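You operate a simulated robot arm through the tools that you are given. There is no shell and no other tool.

Carry out the task below with a simulated robot arm. There is one attempt and no reset: what you move stays moved.

## Task
Shut and lock both valves of tank 33.
Fine: both outlets are capped; leave the caps on.
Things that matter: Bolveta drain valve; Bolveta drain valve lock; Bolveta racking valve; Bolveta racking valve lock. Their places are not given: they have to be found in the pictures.

Only the result counts: the job must be done as asked and must still hold three seconds after the hand-in. Knocking over, shifting, dropping, spilling or breaking anything else fails it. Lids that push on must go on centred and level and be pressed home; caps that screw on are set level and turned clockwise until they are tight.

## Robot
A 6-joint arm with a two-finger parallel gripper, fixed in place. Base frame: the origin is on the floor under the middle of its stand, x ahead of it, y to its left, z up. Units: mm, degrees, N and s.
With the tool pointing down near the work surface it reaches from about 220 to 620 mm from the base axis. Its first joint turns from -66.0 to 66.0 degrees. Payload 2.7 kg.
The tool frame sits at the grasp point between the pads (the TCP): z along the fingers, y along the line on which they close. The tips reach 23 mm beyond it. Largest opening 94 mm; finger width 38, thickness 10; the body of the gripper, 54 by 96 mm, starts 39 mm behind the TCP.
Orientation is that of the tool frame in the base frame, as a unit quaternion [w, x, y, z]. With the fingers straight down and closing along the base's y, the tool's x points along the base's -x, its y along +y and its z along -z.

## Interface
- The arm moves only by the tool jog_arm. Its arguments are lists of equal length, an entry for each row: "translation": the shift along the tool's x, y, z in units of 50 mm (1.0 is 50 mm), a list of three; "rot": the turn, a rotation vector about the tool's x, y, z in units of 6 degrees (1.0 is 6 degrees), a list of three; "fingers": the closure, from 0 (fully open) to 1 (shut). In form: {"translation": [[dx, dy, dz], ...], "rot": [[rx, ry, rz], ...], "fingers": [fingers, ...]}. A call has 1 to 20 rows; each row shifts and turns the commanded pose from where the row before left it, along the tool's axes as they then stand. A call with a number of a shift or a turn outside -1 to 1 is refused whole. Rows are played at 5 a second. More than 50 mm and 8.6 degrees between two rows, or a gripper value outside its range, and nothing of the call is played. Where a pose cannot be reached the arm comes as near as it can. A force on the tool above 40 N (or 10 N above the force at the start of the call, whichever is more), or a blocked arm, ends the call early, and 0.2 s more pass. Each finger travels about 45 mm/s and halts on what it meets, pressing with about 27 N; the grip force reading is that of the motor and also rises with nothing between the fingers. The clock runs only during rows and for 0.2 s after the last one: add rows that do not move to give the fingers time. It gives the time, the measured TCP pose, the force on the tool (base axes), the opening and the grip force at its end, in the units of the frame above (readings bear some noise), with the torque about the TCP (base axes, N m) and any sound that the robot's microphone picked up, and new pictures: "pictures" is both (left out), scene, wrist or none.
- Cameras (640 x 400 px; columns grow to the right, rows downward): "scene" is fixed at [60.2, -415.7, 1424.4]; the picture's right is [0.90, -0.43, 0.00], its down [-0.16, -0.33, -0.93] and it looks along [0.40, 0.84, -0.37] (base axes); focal length 325 px, centre (320, 200). "wrist" rides on the gripper at [86, 16, -75] in the tool frame; the picture's right is [-0.18, 0.98, 0.00], its down [-0.58, -0.11, -0.81] and it looks along [-0.79, -0.15, 0.59] (tool axes); focal length 243 px, centre (320, 200).
- locate(camera, pixels): there is no depth. For up to 12 entries [column, row, z] of the newest picture of that camera ("zoom" is the newest enlarged one), the place [x, y] in the base frame at which the ray of that pixel passes the height z, good to about 2 mm. The clock stands still meanwhile.
- zoom(camera, box): a new picture of the part [left, top, right, bottom] of that camera's present view, enlarged. The clock stands still meanwhile.
- hand_in(): hands the job in; it is judged then, once.

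Unless the task says otherwise, let go and move clear before handing in.

The tools are called after "Call:" as name(argument=value, ...) on one line, values as JSON. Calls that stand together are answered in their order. jog_arm: Moves the arm, as the interface text tells. Its arguments: {"type":"object","properties":{"translation":{"type":"array"},"rot":{"type":"array"},"fingers":{"type":"array"},"pictures":{"type":"string","enum":["both","scene","wrist","none"]}},"required":["translation","rot","fingers"]} The other tools are called the same way: locate (camera, pixels) gives the place at which the rays of pixels pass given heights; zoom (camera, box) takes an enlarged picture of a part of a camera's view; hand_in () hands the job in.

At the start:

```text
time_s: 0.0
eef_pos: [204.5, 210.5, 1245.5]
ee_rot: [0.0, 0.0, 1.0, 0.0]
ft_force: [-0.6, 0.1, -1.2]
ft_torque: [-0.01, -0.01, -0.02]
gripper_width: 94.0
finger_force: 0.0
```

scene: 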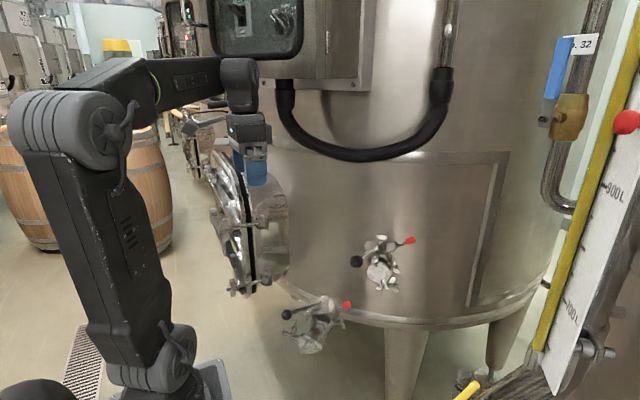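
wrist: 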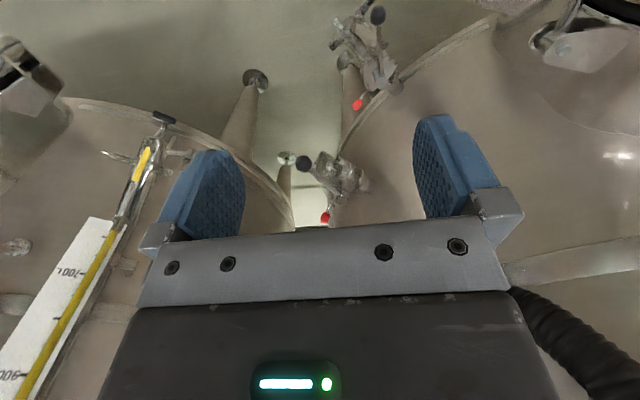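

The scene picture shows two valves on the large tank, one near (380, 262) and one near (317, 318), each with a red and a black knob. There is also a "32" tag at (582, 43). I'll zoom in on these before moving.

Call:
zoom(camera="scene", box=[330, 220, 430, 300])

Call:
zoom(camera="scene", box=[270, 280, 370, 360])

Call:
zoom(camera="scene", box=[520, 0, 640, 100])

Call:
zoom(camera="wrist", box=[260, 0, 420, 240])

Call:
zoom(camera="scene", box=[200, 0, 460, 160])

```text
5.00 times, centred on (380, 260) of scene
```

zoom: 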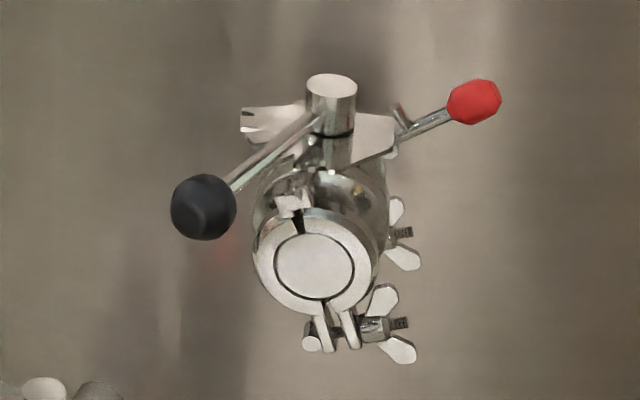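

```text
5.00 times, centred on (320, 320) of scene
```

zoom: 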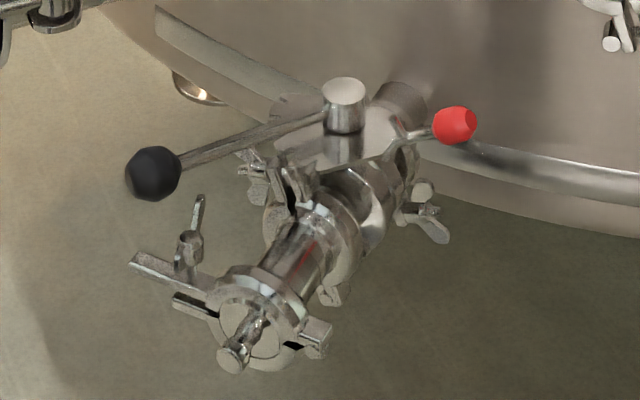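

```text
4.00 times, centred on (580, 50) of scene
```

zoom: 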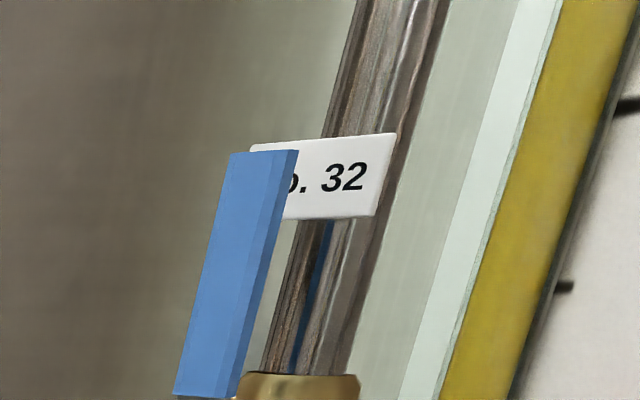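

```text
1.67 times, centred on (340, 120) of wrist
```

zoom: 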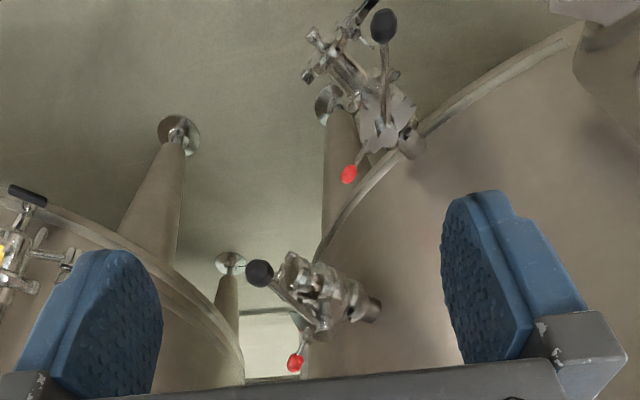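

```text
2.46 times, centred on (330, 80) of scene
```

zoom: 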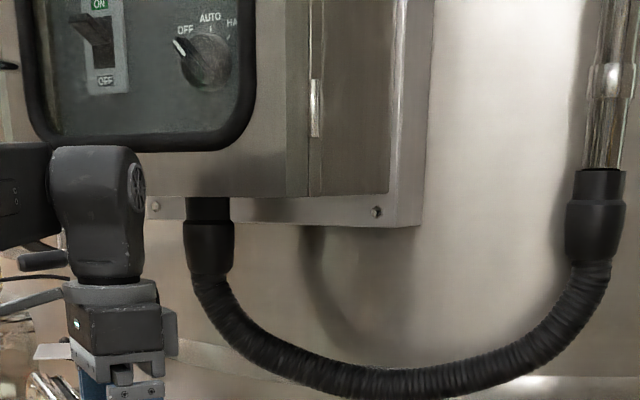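

Triangulating from both pictures puts the racking valve near [522, 184, 954], with its black knob near [420, 140, 1009] and its red knob near [586, 149, 1022]. The drain valve is near [381, 280, 735]. I'll move the wrist camera closer to see how the racking valve works.

Call:
jog_arm(translation=[[-0.4, -0.1, 0.25], [-0.4, -0.1, 0.25], [-0.4, -0.1, 0.25], [-0.4, -0.1, 0.25], [-0.4, -0.1, 0.25], [-0.4, -0.1, 0.25], [0, 0, 0]], rot=[[0, 0, 0], [0, 0, 0], [0, 0, 0], [0, 0, 0], [0, 0, 0], [0, 0, 0], [0, 0, 0]], fingers=[0, 0, 0, 0, 0, 0, 0])

```text
time_s: 1.6
eef_pos: [324.1, 180.6, 1168.4]
ee_rot: [0.0, 0.0, 1.0, 0.0]
ft_force: [0.2, -0.1, 0.2]
ft_torque: [0.01, 0.03, 0.01]
gripper_width: 93.8
finger_force: 0.0
```

scene: 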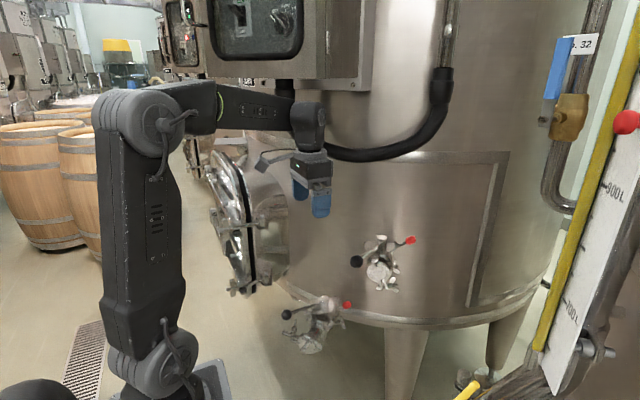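
wrist: 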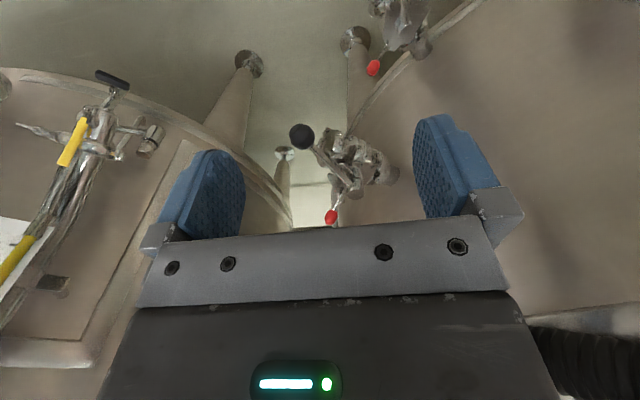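

Call:
zoom(camera="wrist", box=[270, 100, 430, 230])

Call:
zoom(camera="wrist", box=[340, 0, 480, 90])

Call:
zoom(camera="scene", box=[0, 0, 200, 130])

Call:
zoom(camera="scene", box=[200, 140, 300, 300])

```text
3.08 times, centred on (350, 165) of wrist
```

zoom: 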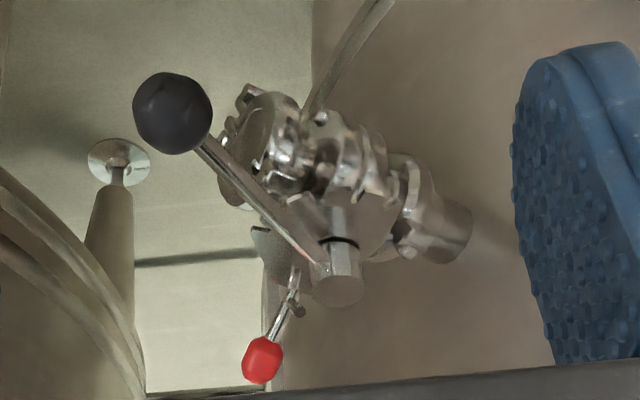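

```text
4.44 times, centred on (410, 45) of wrist
```

zoom: 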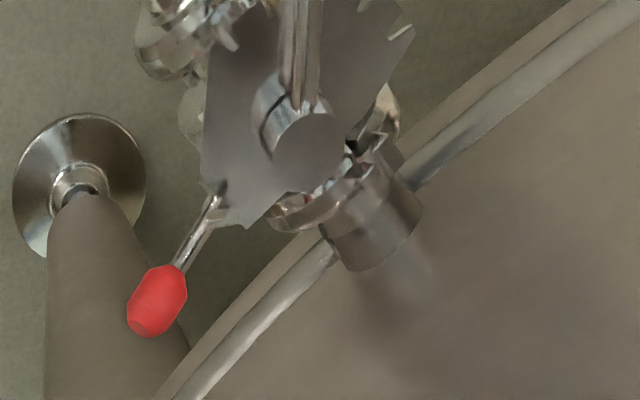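

```text
3.08 times, centred on (100, 65) of scene
```

zoom: 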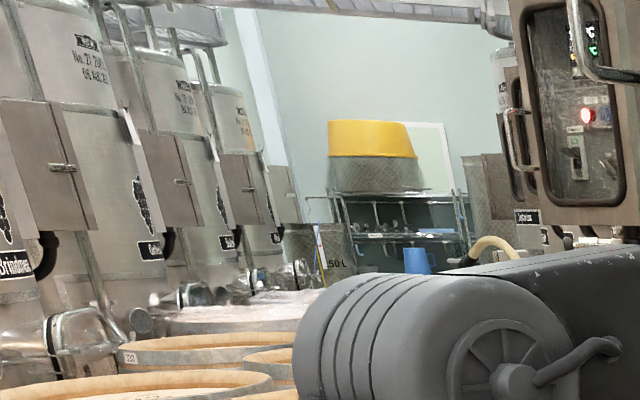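

```text
2.50 times, centred on (250, 220) of scene
```

zoom: 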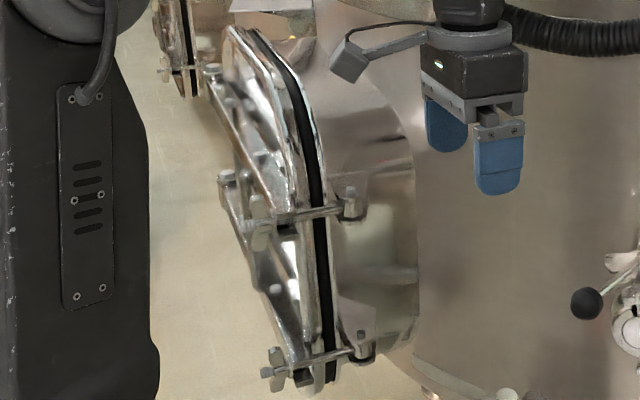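

The racking valve is now clearer: the black lever sits over a notched plate, and the red lever comes out beside it. I'll zoom in further on both.

Call:
zoom(camera="scene", box=[360, 230, 416, 265])

Call:
zoom(camera="wrist", box=[310, 150, 390, 210])

Call:
zoom(camera="scene", box=[300, 290, 356, 325])

Call:
zoom(camera="scene", box=[276, 290, 340, 360])

```text
11.43 times, centred on (388, 248) of scene
```

zoom: 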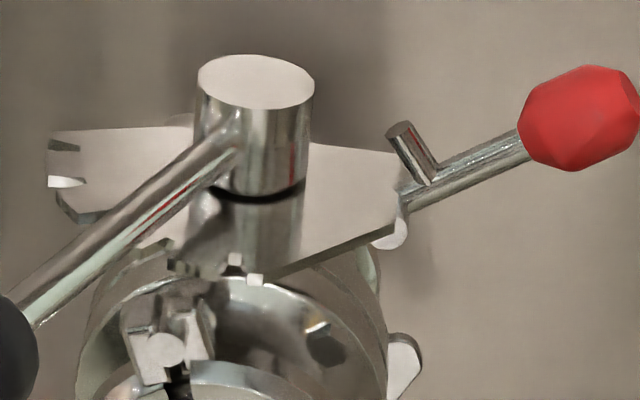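

```text
6.67 times, centred on (350, 180) of wrist
```

zoom: 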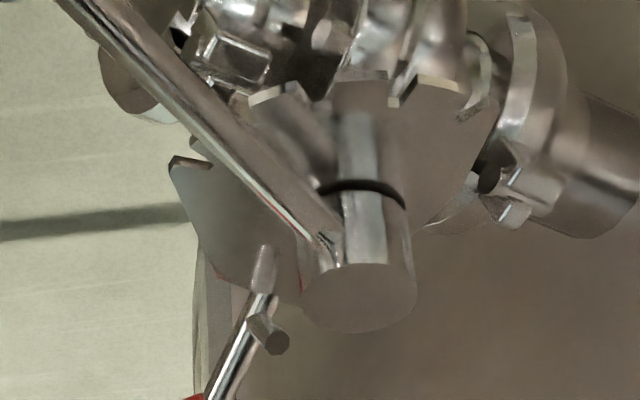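

```text
11.43 times, centred on (328, 308) of scene
```

zoom: 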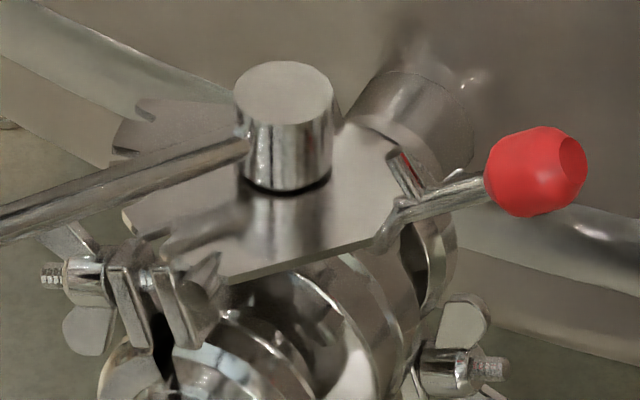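

```text
5.71 times, centred on (308, 325) of scene
```

zoom: 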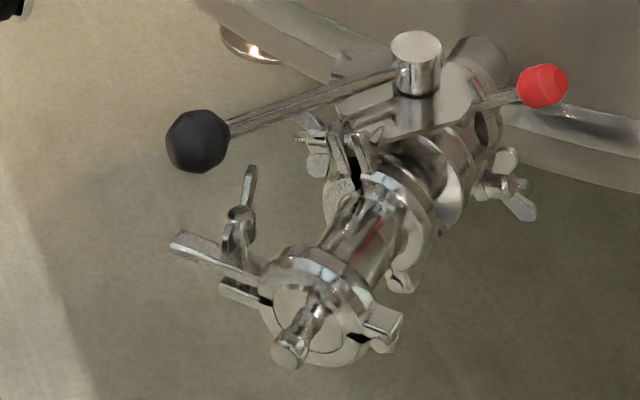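

The plate has several edge notches and the red lever carries a small peg, but I can't yet tell how it locks. I'll move higher and farther forward to look down on the racking valve more steeply.

Call:
jog_arm(translation=[[-0.32, -0.1, -0.37], [-0.32, -0.1, -0.37], [-0.32, -0.1, -0.37], [-0.32, -0.1, -0.37], [-0.32, -0.1, -0.37], [-0.32, -0.1, -0.37], [0, 0, 0]], rot=[[0, 0, 0], [0, 0, 0], [0, 0, 0], [0, 0, 0], [0, 0, 0], [0, 0, 0], [0, 0, 0]], fingers=[0, 0, 0, 0, 0, 0, 0])

```text
time_s: 2.9
eef_pos: [390.4, 148.2, 1209.4]
ee_rot: [-0.079, 0.0, 0.996, -0.041]
ft_force: [-0.1, -0.5, -0.9]
ft_torque: [-0.01, 0.03, 0.01]
gripper_width: 94.0
finger_force: 0.1
stopped in row 6: the arm was blocked; the commanded pose is now the measured one
```

scene: 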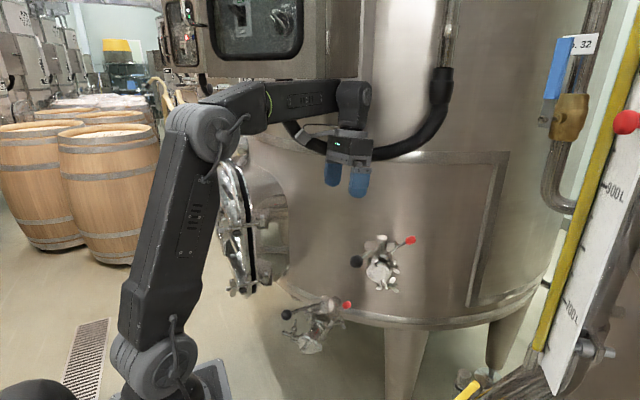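
wrist: 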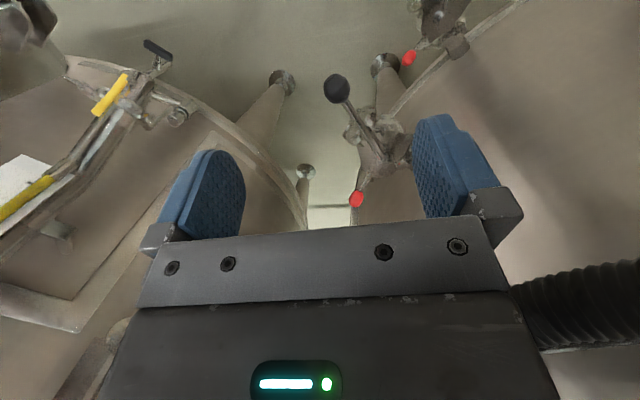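

The arm was blocked at [390, 148, 1209], probably by the hose or box near the forearm. I'll take zooms from here while nothing moves, and then back off.

Call:
zoom(camera="wrist", box=[310, 60, 430, 220])

Call:
zoom(camera="wrist", box=[330, 130, 410, 210])

Call:
zoom(camera="scene", box=[200, 50, 440, 210])

```text
2.50 times, centred on (370, 140) of wrist
```

zoom: 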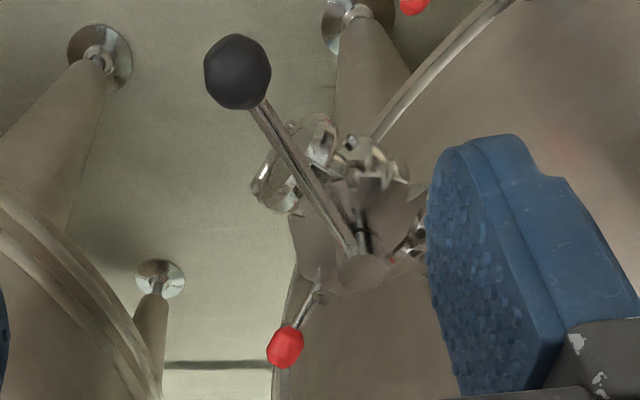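

```text
5.00 times, centred on (370, 170) of wrist
```

zoom: 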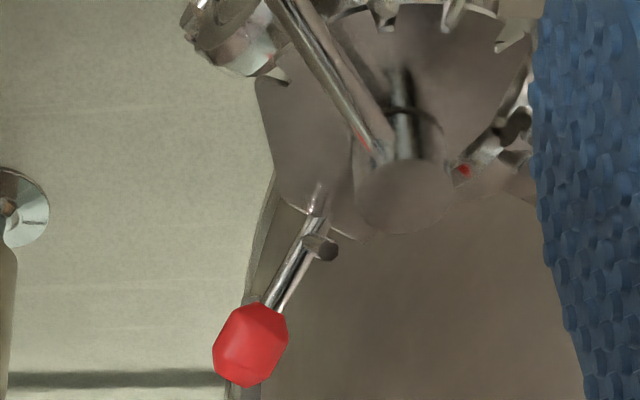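

```text
2.50 times, centred on (320, 130) of scene
```

zoom: 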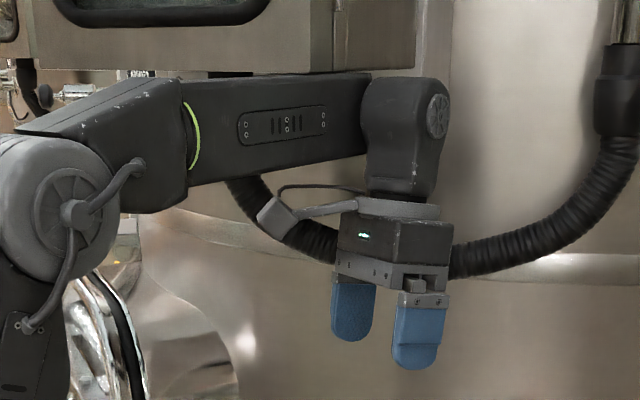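

The plate is a fan with notches on its arc. The red lever sits about 90° from the pipe axis, and the handle is at a part-open angle. I'll level the tool again, retract, and go down to look at the drain valve from above.

Call:
jog_arm(translation=[[0.4, 0, 0], [0.6, 0, 0], [0.6, 0, 0.2], [0, 0.3, 0.7], [0, 0.3, 0.7], [0, 0.3, 0.7], [0, 0.4, 0.7], [0, 0.4, 0.7], [0, 0.4, 0.7], [0, 0, 0]], rot=[[-0.4, -0.75, 0], [-0.38, -0.76, 0], [0, 0, 0], [0, 0, 0], [0, 0, 0], [0, 0, 0], [0, 0, 0], [0, 0, 0], [0, 0, 0], [0, 0, 0]], fingers=[0, 0, 0, 0, 0, 0, 0, 0, 0, 0])

```text
time_s: 5.1
eef_pos: [310.9, 255.8, 992.2]
ee_rot: [0.001, 0.0, 1.0, 0.001]
ft_force: [-0.3, -0.6, 0.6]
ft_torque: [-0.01, -0.01, 0.04]
gripper_width: 94.1
finger_force: 0.1
```

scene: 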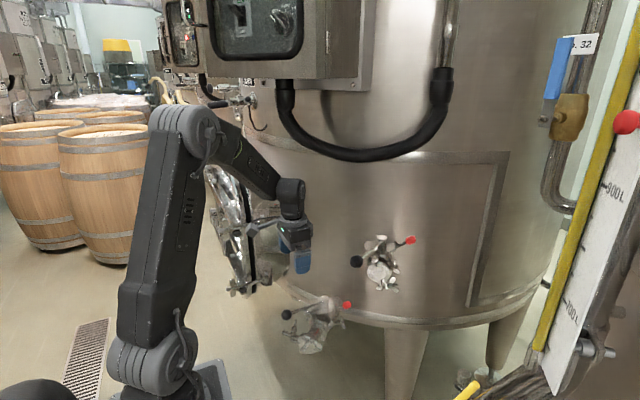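
wrist: 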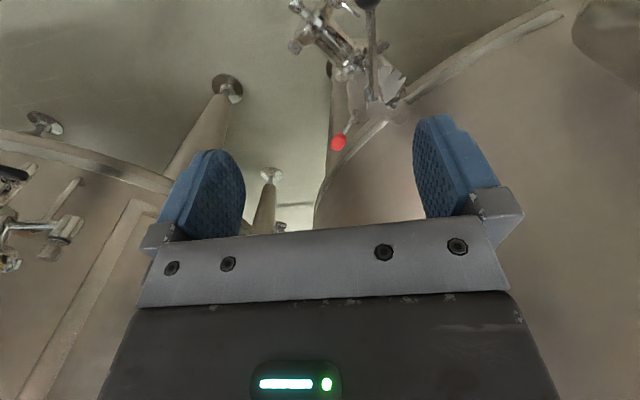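

Call:
zoom(camera="wrist", box=[320, 40, 420, 160])

Call:
zoom(camera="wrist", box=[270, 0, 430, 110])

Call:
zoom(camera="scene", box=[200, 60, 300, 130])

```text
3.33 times, centred on (370, 100) of wrist
```

zoom: 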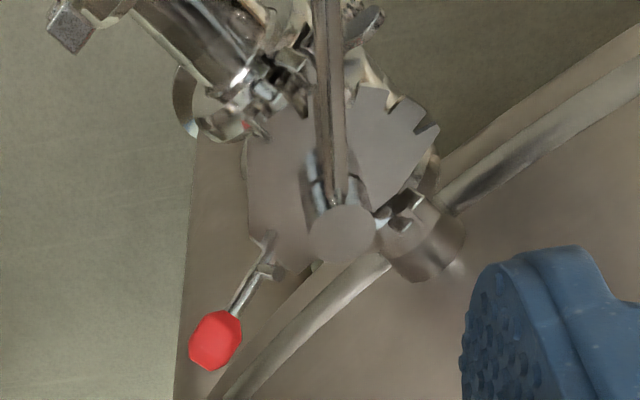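

```text
3.64 times, centred on (350, 55) of wrist
```

zoom: 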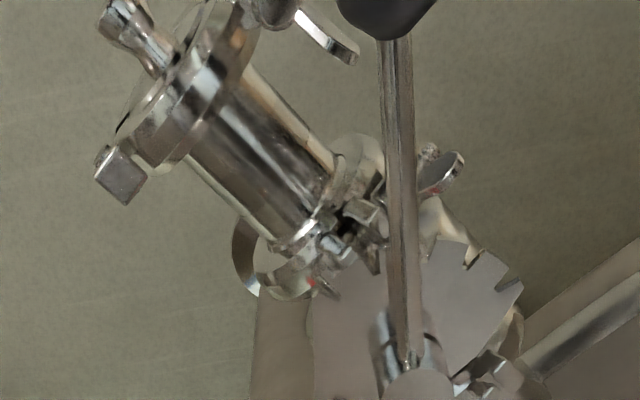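

```text
5.71 times, centred on (250, 95) of scene
```

zoom: 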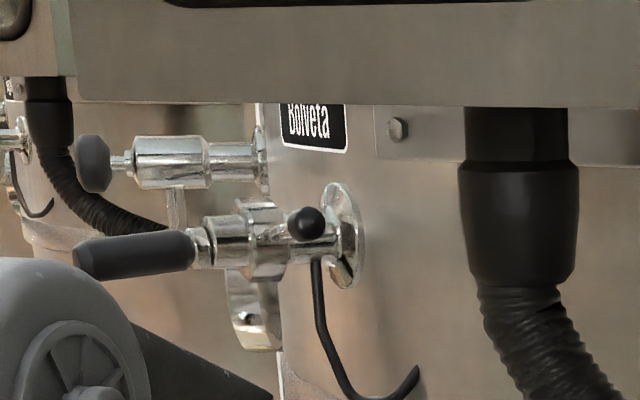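

A "Bolveta" plate is on the tank in front, so these are the right two valves. I'll zoom closely on the drain valve's plate and lock lever to measure the geometry.

Call:
zoom(camera="wrist", box=[330, 60, 410, 150])

Call:
locate(camera="wrist", pixels=[[338, 142, 785], [372, 104, 788], [370, 5, 776], [355, 118, 757]])

Call:
zoom(camera="wrist", box=[325, 105, 365, 150])

Call:
zoom(camera="wrist", box=[365, 60, 410, 100])

```text
4.44 times, centred on (370, 105) of wrist
```

zoom: 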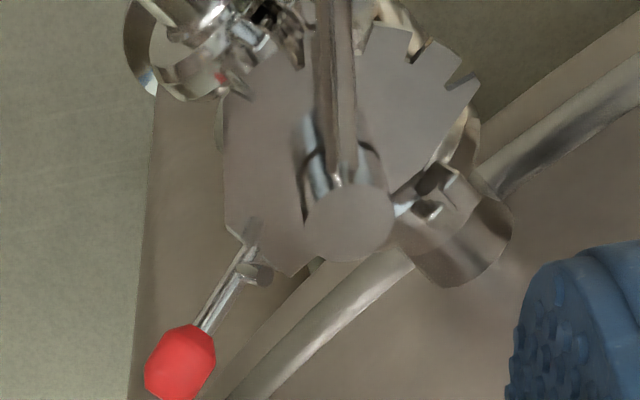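

```text
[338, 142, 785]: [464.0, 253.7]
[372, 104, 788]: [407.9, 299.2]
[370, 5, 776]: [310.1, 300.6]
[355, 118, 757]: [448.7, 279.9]
```

```text
8.89 times, centred on (345, 128) of wrist
```

zoom: 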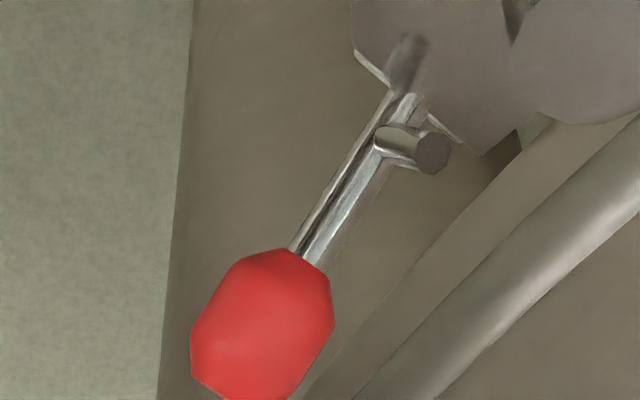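

```text
10.00 times, centred on (388, 80) of wrist
```

zoom: 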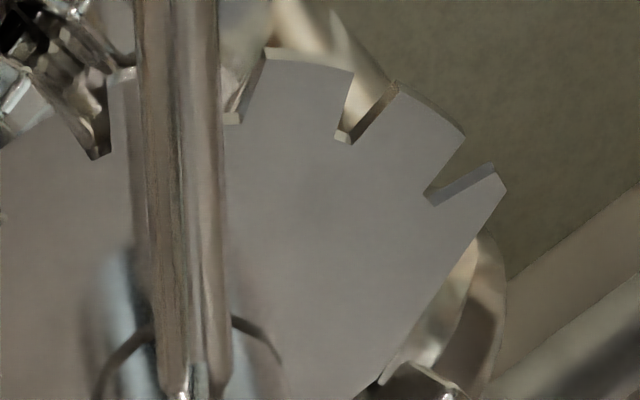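

I can now see four notches around the plate's arc. I'll locate them to get their angles around the hub.

Call:
locate(camera="zoom", pixels=[[100, 152, 760], [232, 120, 760], [345, 137, 760], [432, 192, 760], [505, 190, 760], [320, 60, 760], [190, 385, 770]])

Call:
zoom(camera="scene", box=[364, 238, 404, 263])

Call:
locate(camera="zoom", pixels=[[320, 200, 994]])

```text
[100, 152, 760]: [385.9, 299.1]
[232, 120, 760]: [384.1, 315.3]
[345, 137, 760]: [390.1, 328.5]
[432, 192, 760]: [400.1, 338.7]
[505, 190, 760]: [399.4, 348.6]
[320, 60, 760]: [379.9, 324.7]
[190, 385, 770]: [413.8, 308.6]
```

```text
16.00 times, centred on (384, 250) of scene
```

zoom: 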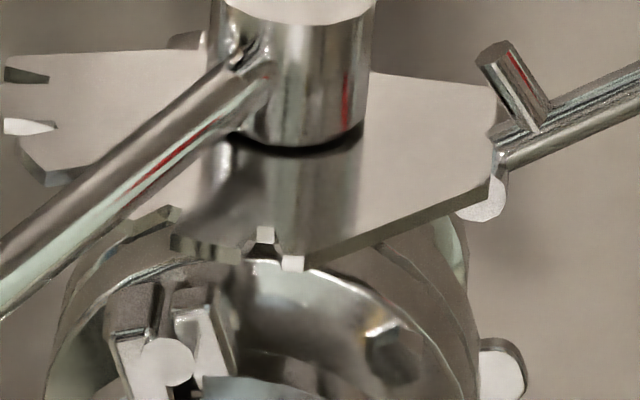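

```text
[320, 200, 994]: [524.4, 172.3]
```

Call:
locate(camera="zoom", pixels=[[48, 77, 994], [55, 127, 994], [70, 178, 994], [265, 230, 994], [293, 258, 994], [300, 145, 994], [500, 85, 994], [490, 185, 994], [5, 65, 994], [185, 235, 994]])

Call:
zoom(camera="scene", box=[304, 292, 344, 317])

```text
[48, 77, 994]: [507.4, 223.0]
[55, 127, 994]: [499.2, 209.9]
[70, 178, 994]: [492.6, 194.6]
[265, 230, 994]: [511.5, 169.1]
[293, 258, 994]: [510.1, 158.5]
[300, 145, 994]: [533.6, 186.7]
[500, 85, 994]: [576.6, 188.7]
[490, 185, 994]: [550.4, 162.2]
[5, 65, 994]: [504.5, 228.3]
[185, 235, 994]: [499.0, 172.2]
```

```text
16.00 times, centred on (324, 304) of scene
```

zoom: 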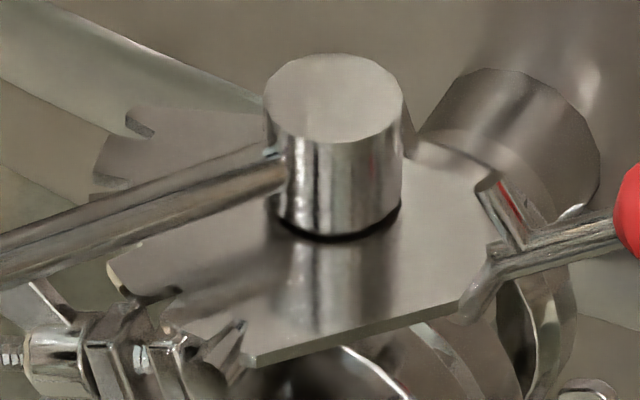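

The plate turns out to be fixed to the body. I'll look closely at where the red lever attaches on both valves to see how it pivots.

Call:
zoom(camera="scene", box=[388, 236, 416, 254])

Call:
zoom(camera="scene", box=[328, 296, 356, 316])

Call:
zoom(camera="wrist", box=[340, 105, 365, 130])

Call:
zoom(camera="wrist", box=[355, 85, 390, 110])

```text
16.00 times, centred on (402, 245) of scene
```

zoom: 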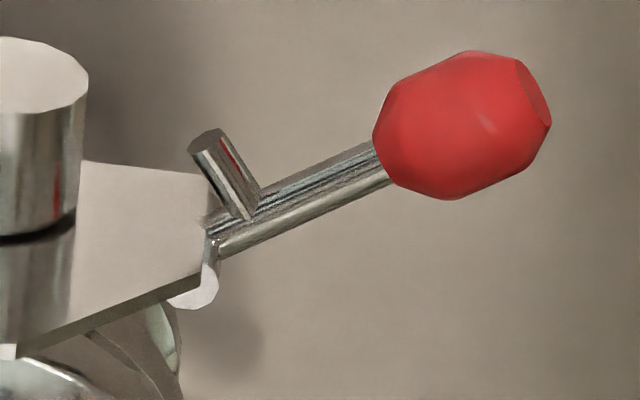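

```text
16.00 times, centred on (342, 306) of scene
```

zoom: 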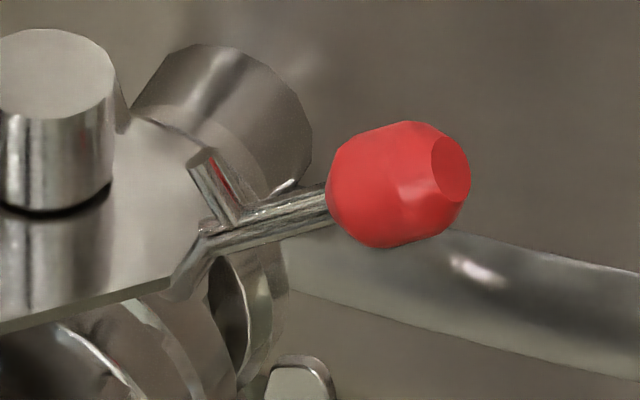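

```text
16.00 times, centred on (352, 118) of wrist
```

zoom: 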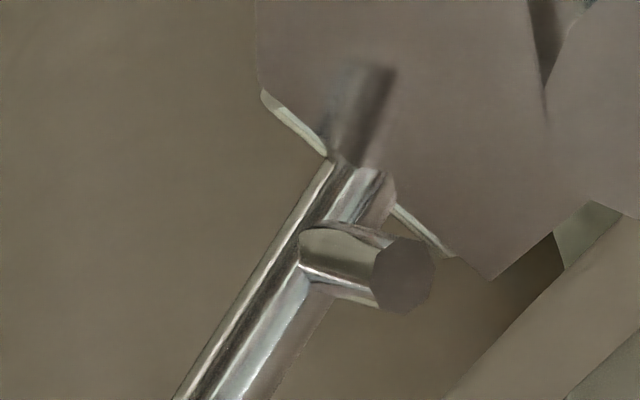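

```text
16.00 times, centred on (372, 98) of wrist
```

zoom: 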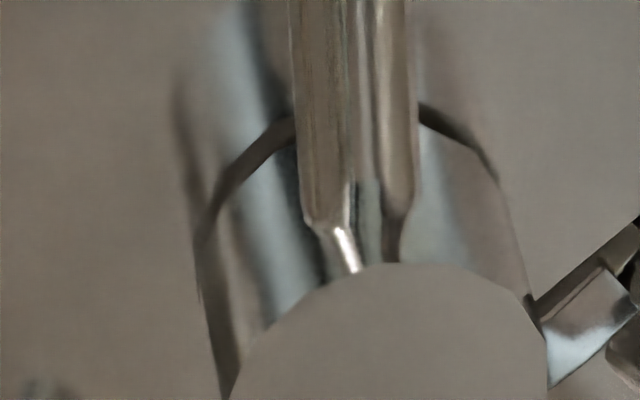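

The lock looks like a hinged red lever with a peg facing the hub. It's swung outward now, so it should be unlocked. I'll start with the racking handle: rise, then go above its black knob near (420, 140) with the fingers open.

Call:
jog_arm(translation=[[0, 0, -0.8], [0, 0, -0.8], [0, 0, -0.6], [-0.4, -0.45, 0], [-0.4, -0.45, 0], [-0.4, -0.45, 0], [-0.4, -0.45, 0], [-0.4, -0.45, 0], [-0.18, -0.07, 0], [0, 0, 0]], rot=[[0, 0, 0], [0, 0, 0], [0, 0, 0], [0, 0, 0], [0, 0, 0], [0, 0, 0], [0, 0, 0], [0, 0, 0], [0, 0, 0], [0, 0, 0]], fingers=[0, 0, 0, 0, 0, 0, 0, 0, 0, 0])

```text
time_s: 7.3
eef_pos: [419.3, 139.3, 1103.5]
ee_rot: [-0.001, 0.0, 1.0, -0.001]
ft_force: [0.4, -0.2, 0.4]
ft_torque: [0.02, -0.06, 0.03]
gripper_width: 94.3
finger_force: 0.0
```

scene: 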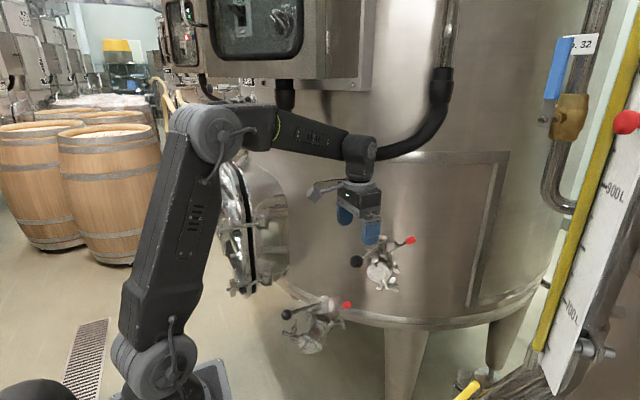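
wrist: 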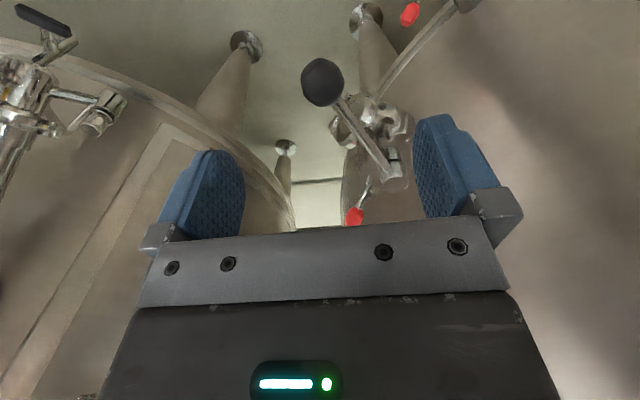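

Call:
zoom(camera="wrist", box=[290, 50, 430, 230])

Call:
locate(camera="wrist", pixels=[[323, 82, 1009], [355, 216, 1022], [389, 173, 1020], [365, 195, 994]])

Call:
zoom(camera="wrist", box=[335, 140, 415, 225])

```text
2.22 times, centred on (360, 140) of wrist
```

zoom: 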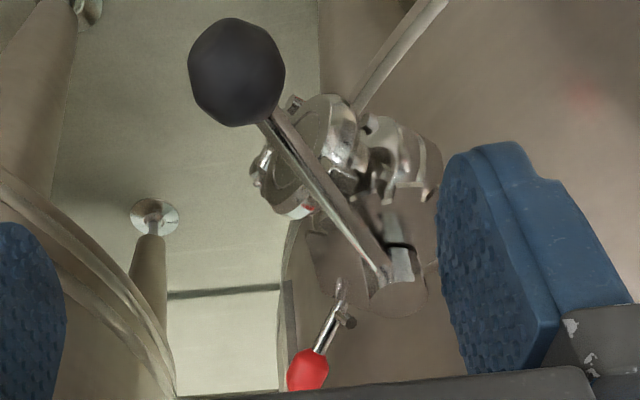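

```text
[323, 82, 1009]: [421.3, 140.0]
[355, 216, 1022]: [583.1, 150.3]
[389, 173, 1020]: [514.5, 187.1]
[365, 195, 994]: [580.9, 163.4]
```

```text
4.71 times, centred on (375, 182) of wrist
```

zoom: 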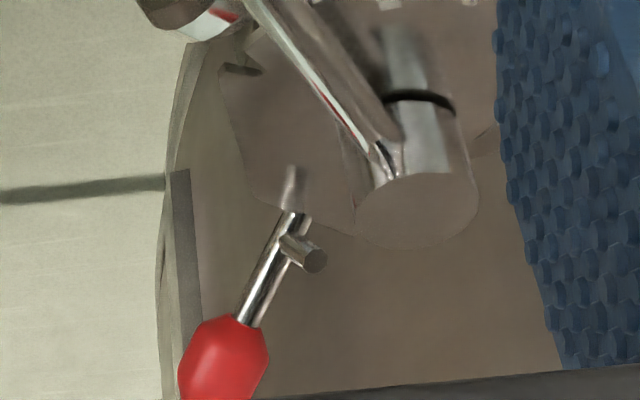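

The knob is confirmed at (421, 140, 1009), directly below the gripper. I'll descend with the fingers straddling it and then narrow them into a loose cage.

Call:
jog_arm(translation=[[0, 0, 0.6], [0, 0, 0.6], [0, 0, 0.6], [0, 0, 0], [0, 0, 0], [0, 0, 0], [0, 0, 0]], rot=[[0, 0, 0], [0, 0, 0], [0, 0, 0], [0, 0, 0], [0, 0, 0], [0, 0, 0], [0, 0, 0]], fingers=[0, 0, 0, 0, 0.5, 0.5, 0.5])

```text
time_s: 8.9
eef_pos: [419.3, 137.6, 1015.0]
ee_rot: [0.002, -0.001, 1.0, -0.001]
ft_force: [-0.5, 0.1, -0.1]
ft_torque: [0.0, 0.0, -0.01]
gripper_width: 46.9
finger_force: 0.1
```

scene: 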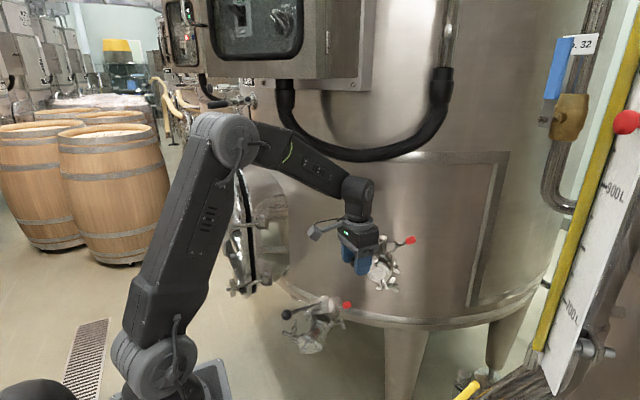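
wrist: 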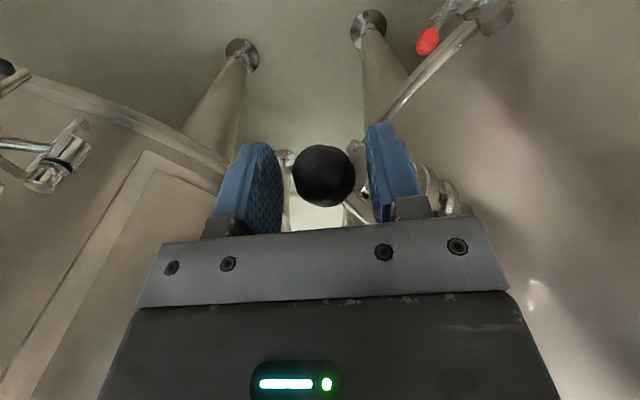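

The knob sits between the fingers at about (324, 176) with a little slack on each side. I'll push it gently along the arc towards +y as a test of direction and stiffness.

Call:
jog_arm(translation=[[0.03, 0.16, 0], [0.03, 0.16, 0], [0.03, 0.16, 0], [0.03, 0.16, 0], [0, 0, 0]], rot=[[0, 0, 0], [0, 0, 0], [0, 0, 0], [0, 0, 0], [0, 0, 0]], fingers=[0.5, 0.5, 0.5, 0.5, 0.5])

```text
time_s: 10.1
eef_pos: [414.4, 170.0, 1015.1]
ee_rot: [0.002, -0.002, 1.0, -0.001]
ft_force: [-1.9, -3.5, 0.0]
ft_torque: [-0.03, 0.04, -0.02]
gripper_width: 48.7
finger_force: 1.8
```

scene: 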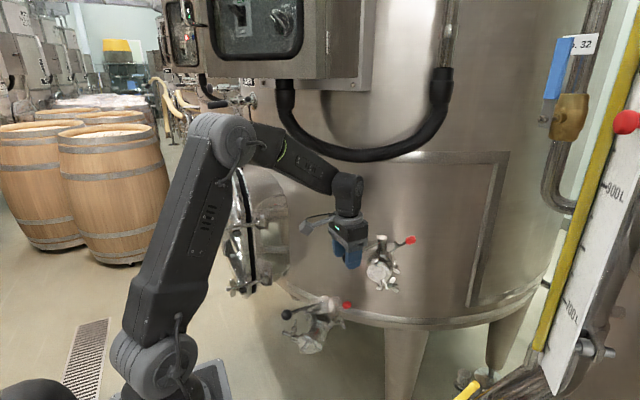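
wrist: 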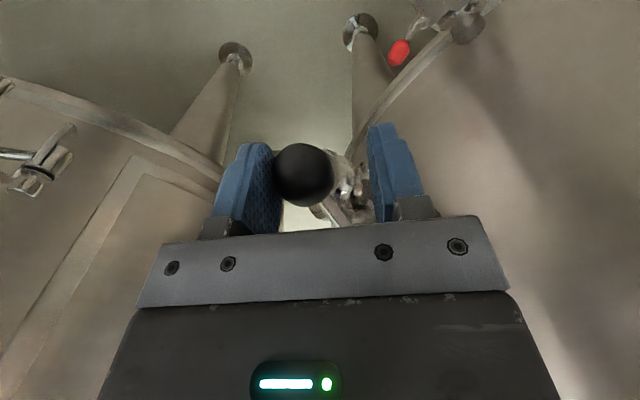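

The handle moves freely at about 3.5 N, and the knob follows the right-hand finger. I'll continue along the arc.

Call:
jog_arm(translation=[[0.05, 0.17, 0], [0.05, 0.17, 0], [0.03, 0.17, 0], [0.02, 0.17, 0], [0, 0.16, 0], [-0.02, 0.16, 0], [-0.03, 0.16, 0], [-0.04, 0.16, 0], [0, 0, 0]], rot=[[0, 0, 0], [0, 0, 0], [0, 0, 0], [0, 0, 0], [0, 0, 0], [0, 0, 0], [0, 0, 0], [0, 0, 0], [0, 0, 0]], fingers=[0.5, 0.5, 0.5, 0.5, 0.5, 0.5, 0.5, 0.5, 0.5])

```text
time_s: 12.1
eef_pos: [411.6, 235.7, 1014.7]
ee_rot: [0.001, 0.0, 1.0, 0.0]
ft_force: [0.6, -1.4, -0.5]
ft_torque: [0.01, 0.0, 0.0]
gripper_width: 47.2
finger_force: 0.4
```

scene: 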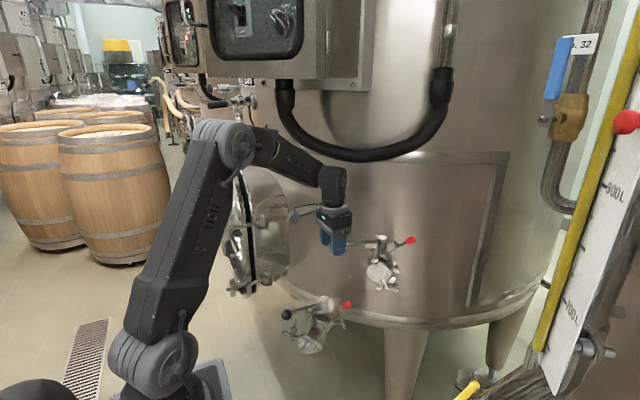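
wrist: 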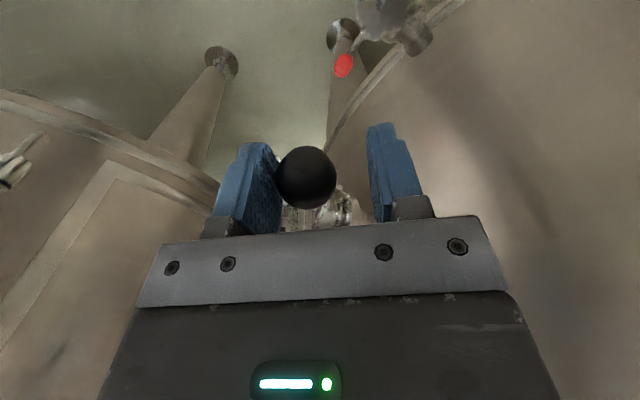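

The knob is now near (411, 227), about θ = 165°. I'll keep going towards the expected shut position, 90° to the pipe at roughly (430, 267).

Call:
jog_arm(translation=[[-0.05, 0.15, 0], [-0.06, 0.15, 0], [-0.07, 0.14, 0], [-0.08, 0.14, 0], [-0.09, 0.12, 0], [0, 0, 0]], rot=[[0, 0, 0], [0, 0, 0], [0, 0, 0], [0, 0, 0], [0, 0, 0], [0, 0, 0]], fingers=[0.5, 0.5, 0.5, 0.5, 0.5, 0.5])

```text
time_s: 13.5
eef_pos: [427.8, 269.6, 1014.0]
ee_rot: [0.001, -0.001, 1.0, 0.0]
ft_force: [-1.3, -2.9, -0.6]
ft_torque: [0.0, 0.03, -0.06]
gripper_width: 48.0
finger_force: 1.8
```

scene: 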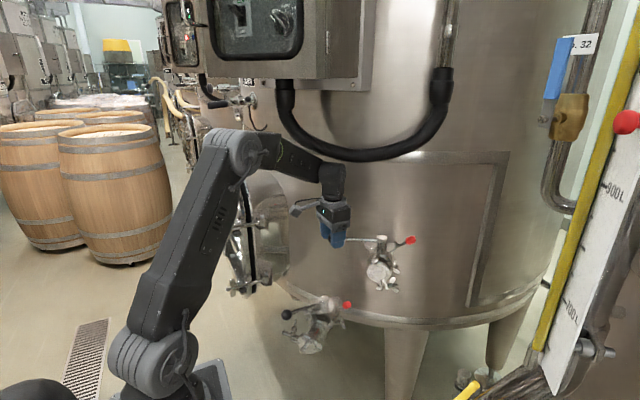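
wrist: 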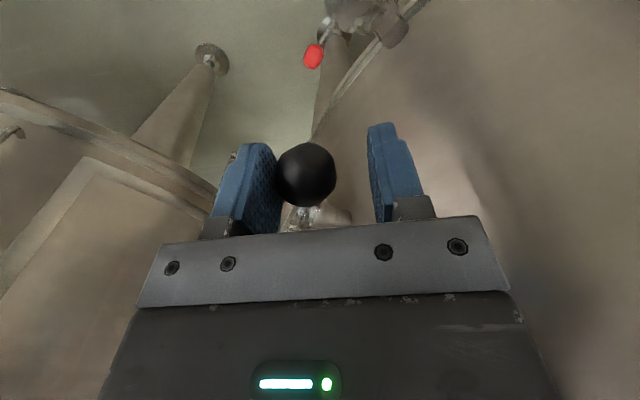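

Call:
jog_arm(translation=[[-0.06, 0.08, 0], [-0.06, 0.08, 0], [-0.06, 0.08, 0], [0, 0, 0]], rot=[[0, 0, 0], [0, 0, 0], [0, 0, 0], [0, 0, 0]], fingers=[0.5, 0.5, 0.5, 0.5])

Call:
zoom(camera="scene", box=[320, 225, 420, 290])

```text
time_s: 14.5
eef_pos: [435.2, 277.6, 1011.5]
ee_rot: [-0.003, -0.001, 1.0, -0.003]
ft_force: [0.9, -0.7, -0.1]
ft_torque: [0.01, 0.01, 0.02]
gripper_width: 47.0
finger_force: 0.0
```

scene: 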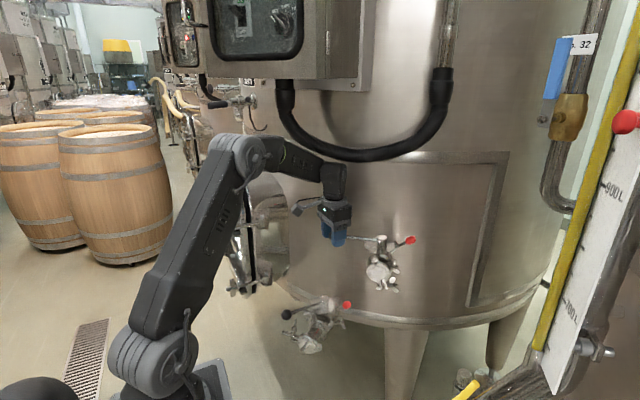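
wrist: 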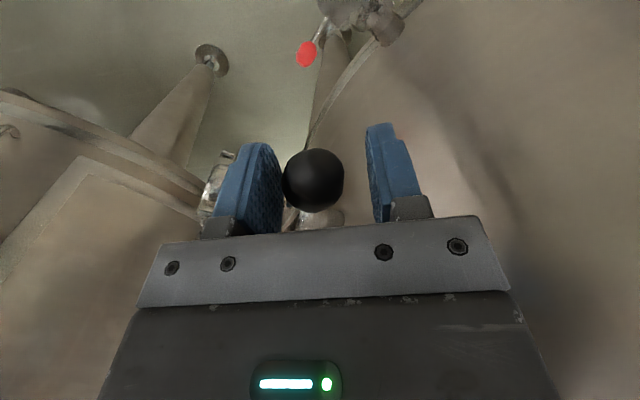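

```text
6.15 times, centred on (370, 258) of scene
```

zoom: 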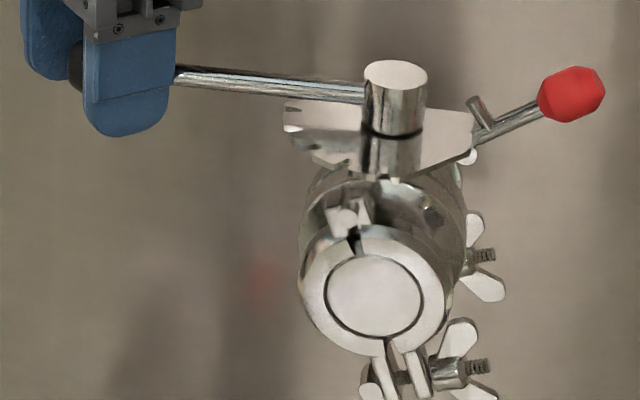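

The force dropped to zero and the knob seems to have moved slightly ahead of the finger, which could be a detent at shut. I'll measure the knob and check whether there is a stop just beyond.

Call:
locate(camera="wrist", pixels=[[313.5, 180, 1009], [306, 53, 1022]])

Call:
zoom(camera="wrist", box=[200, 120, 430, 240])

Call:
zoom(camera="scene", box=[364, 230, 416, 262])

```text
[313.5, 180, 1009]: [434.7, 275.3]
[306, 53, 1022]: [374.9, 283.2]
```

```text
2.78 times, centred on (315, 180) of wrist
```

zoom: 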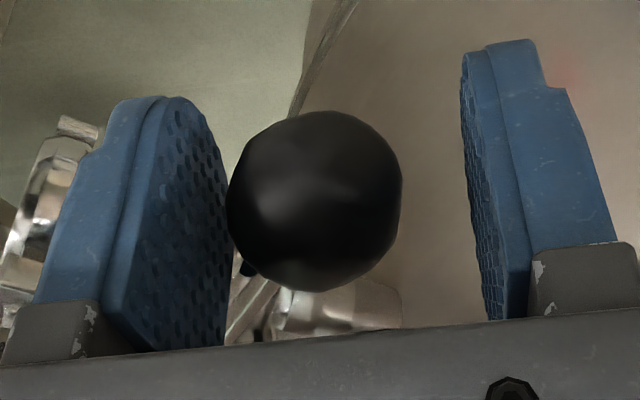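

```text
12.31 times, centred on (390, 246) of scene
```

zoom: 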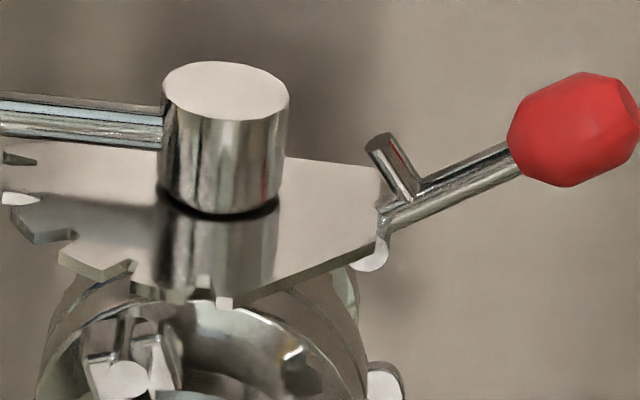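

The knob is at about (434.7, 275.3), or θ = 140°, directly opposite the red lever. I'll press a little further to see whether this is a hard stop.

Call:
jog_arm(translation=[[-0.04, 0.06, 0], [-0.04, 0.06, 0], [-0.03, 0.04, 0], [0, 0, 0]], rot=[[0, 0, 0], [0, 0, 0], [0, 0, 0], [0, 0, 0]], fingers=[0.5, 0.5, 0.5, 0.5])

Call:
zoom(camera="wrist", box=[200, 120, 430, 240])

```text
time_s: 15.5
eef_pos: [437.3, 284.5, 1007.7]
ee_rot: [-0.01, 0.001, 1.0, -0.007]
ft_force: [-15.6, -11.0, 3.5]
ft_torque: [-0.16, -0.06, -0.63]
gripper_width: 51.8
finger_force: 5.3
```

scene: 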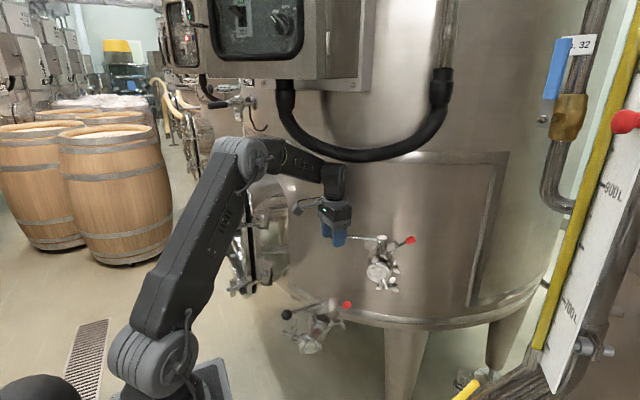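
wrist: 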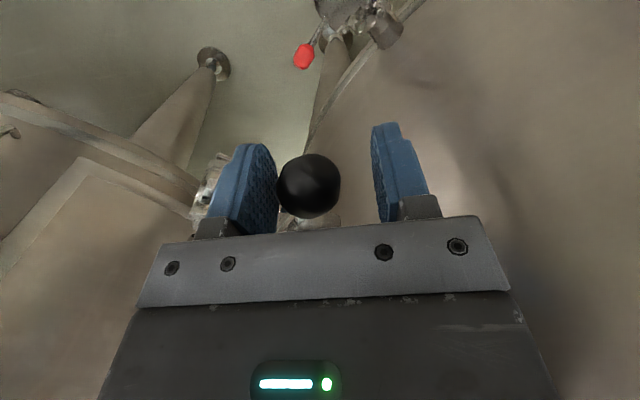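

```text
2.78 times, centred on (315, 180) of wrist
```

zoom: 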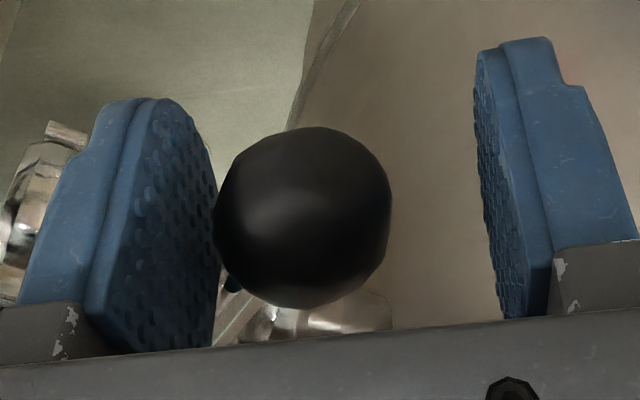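

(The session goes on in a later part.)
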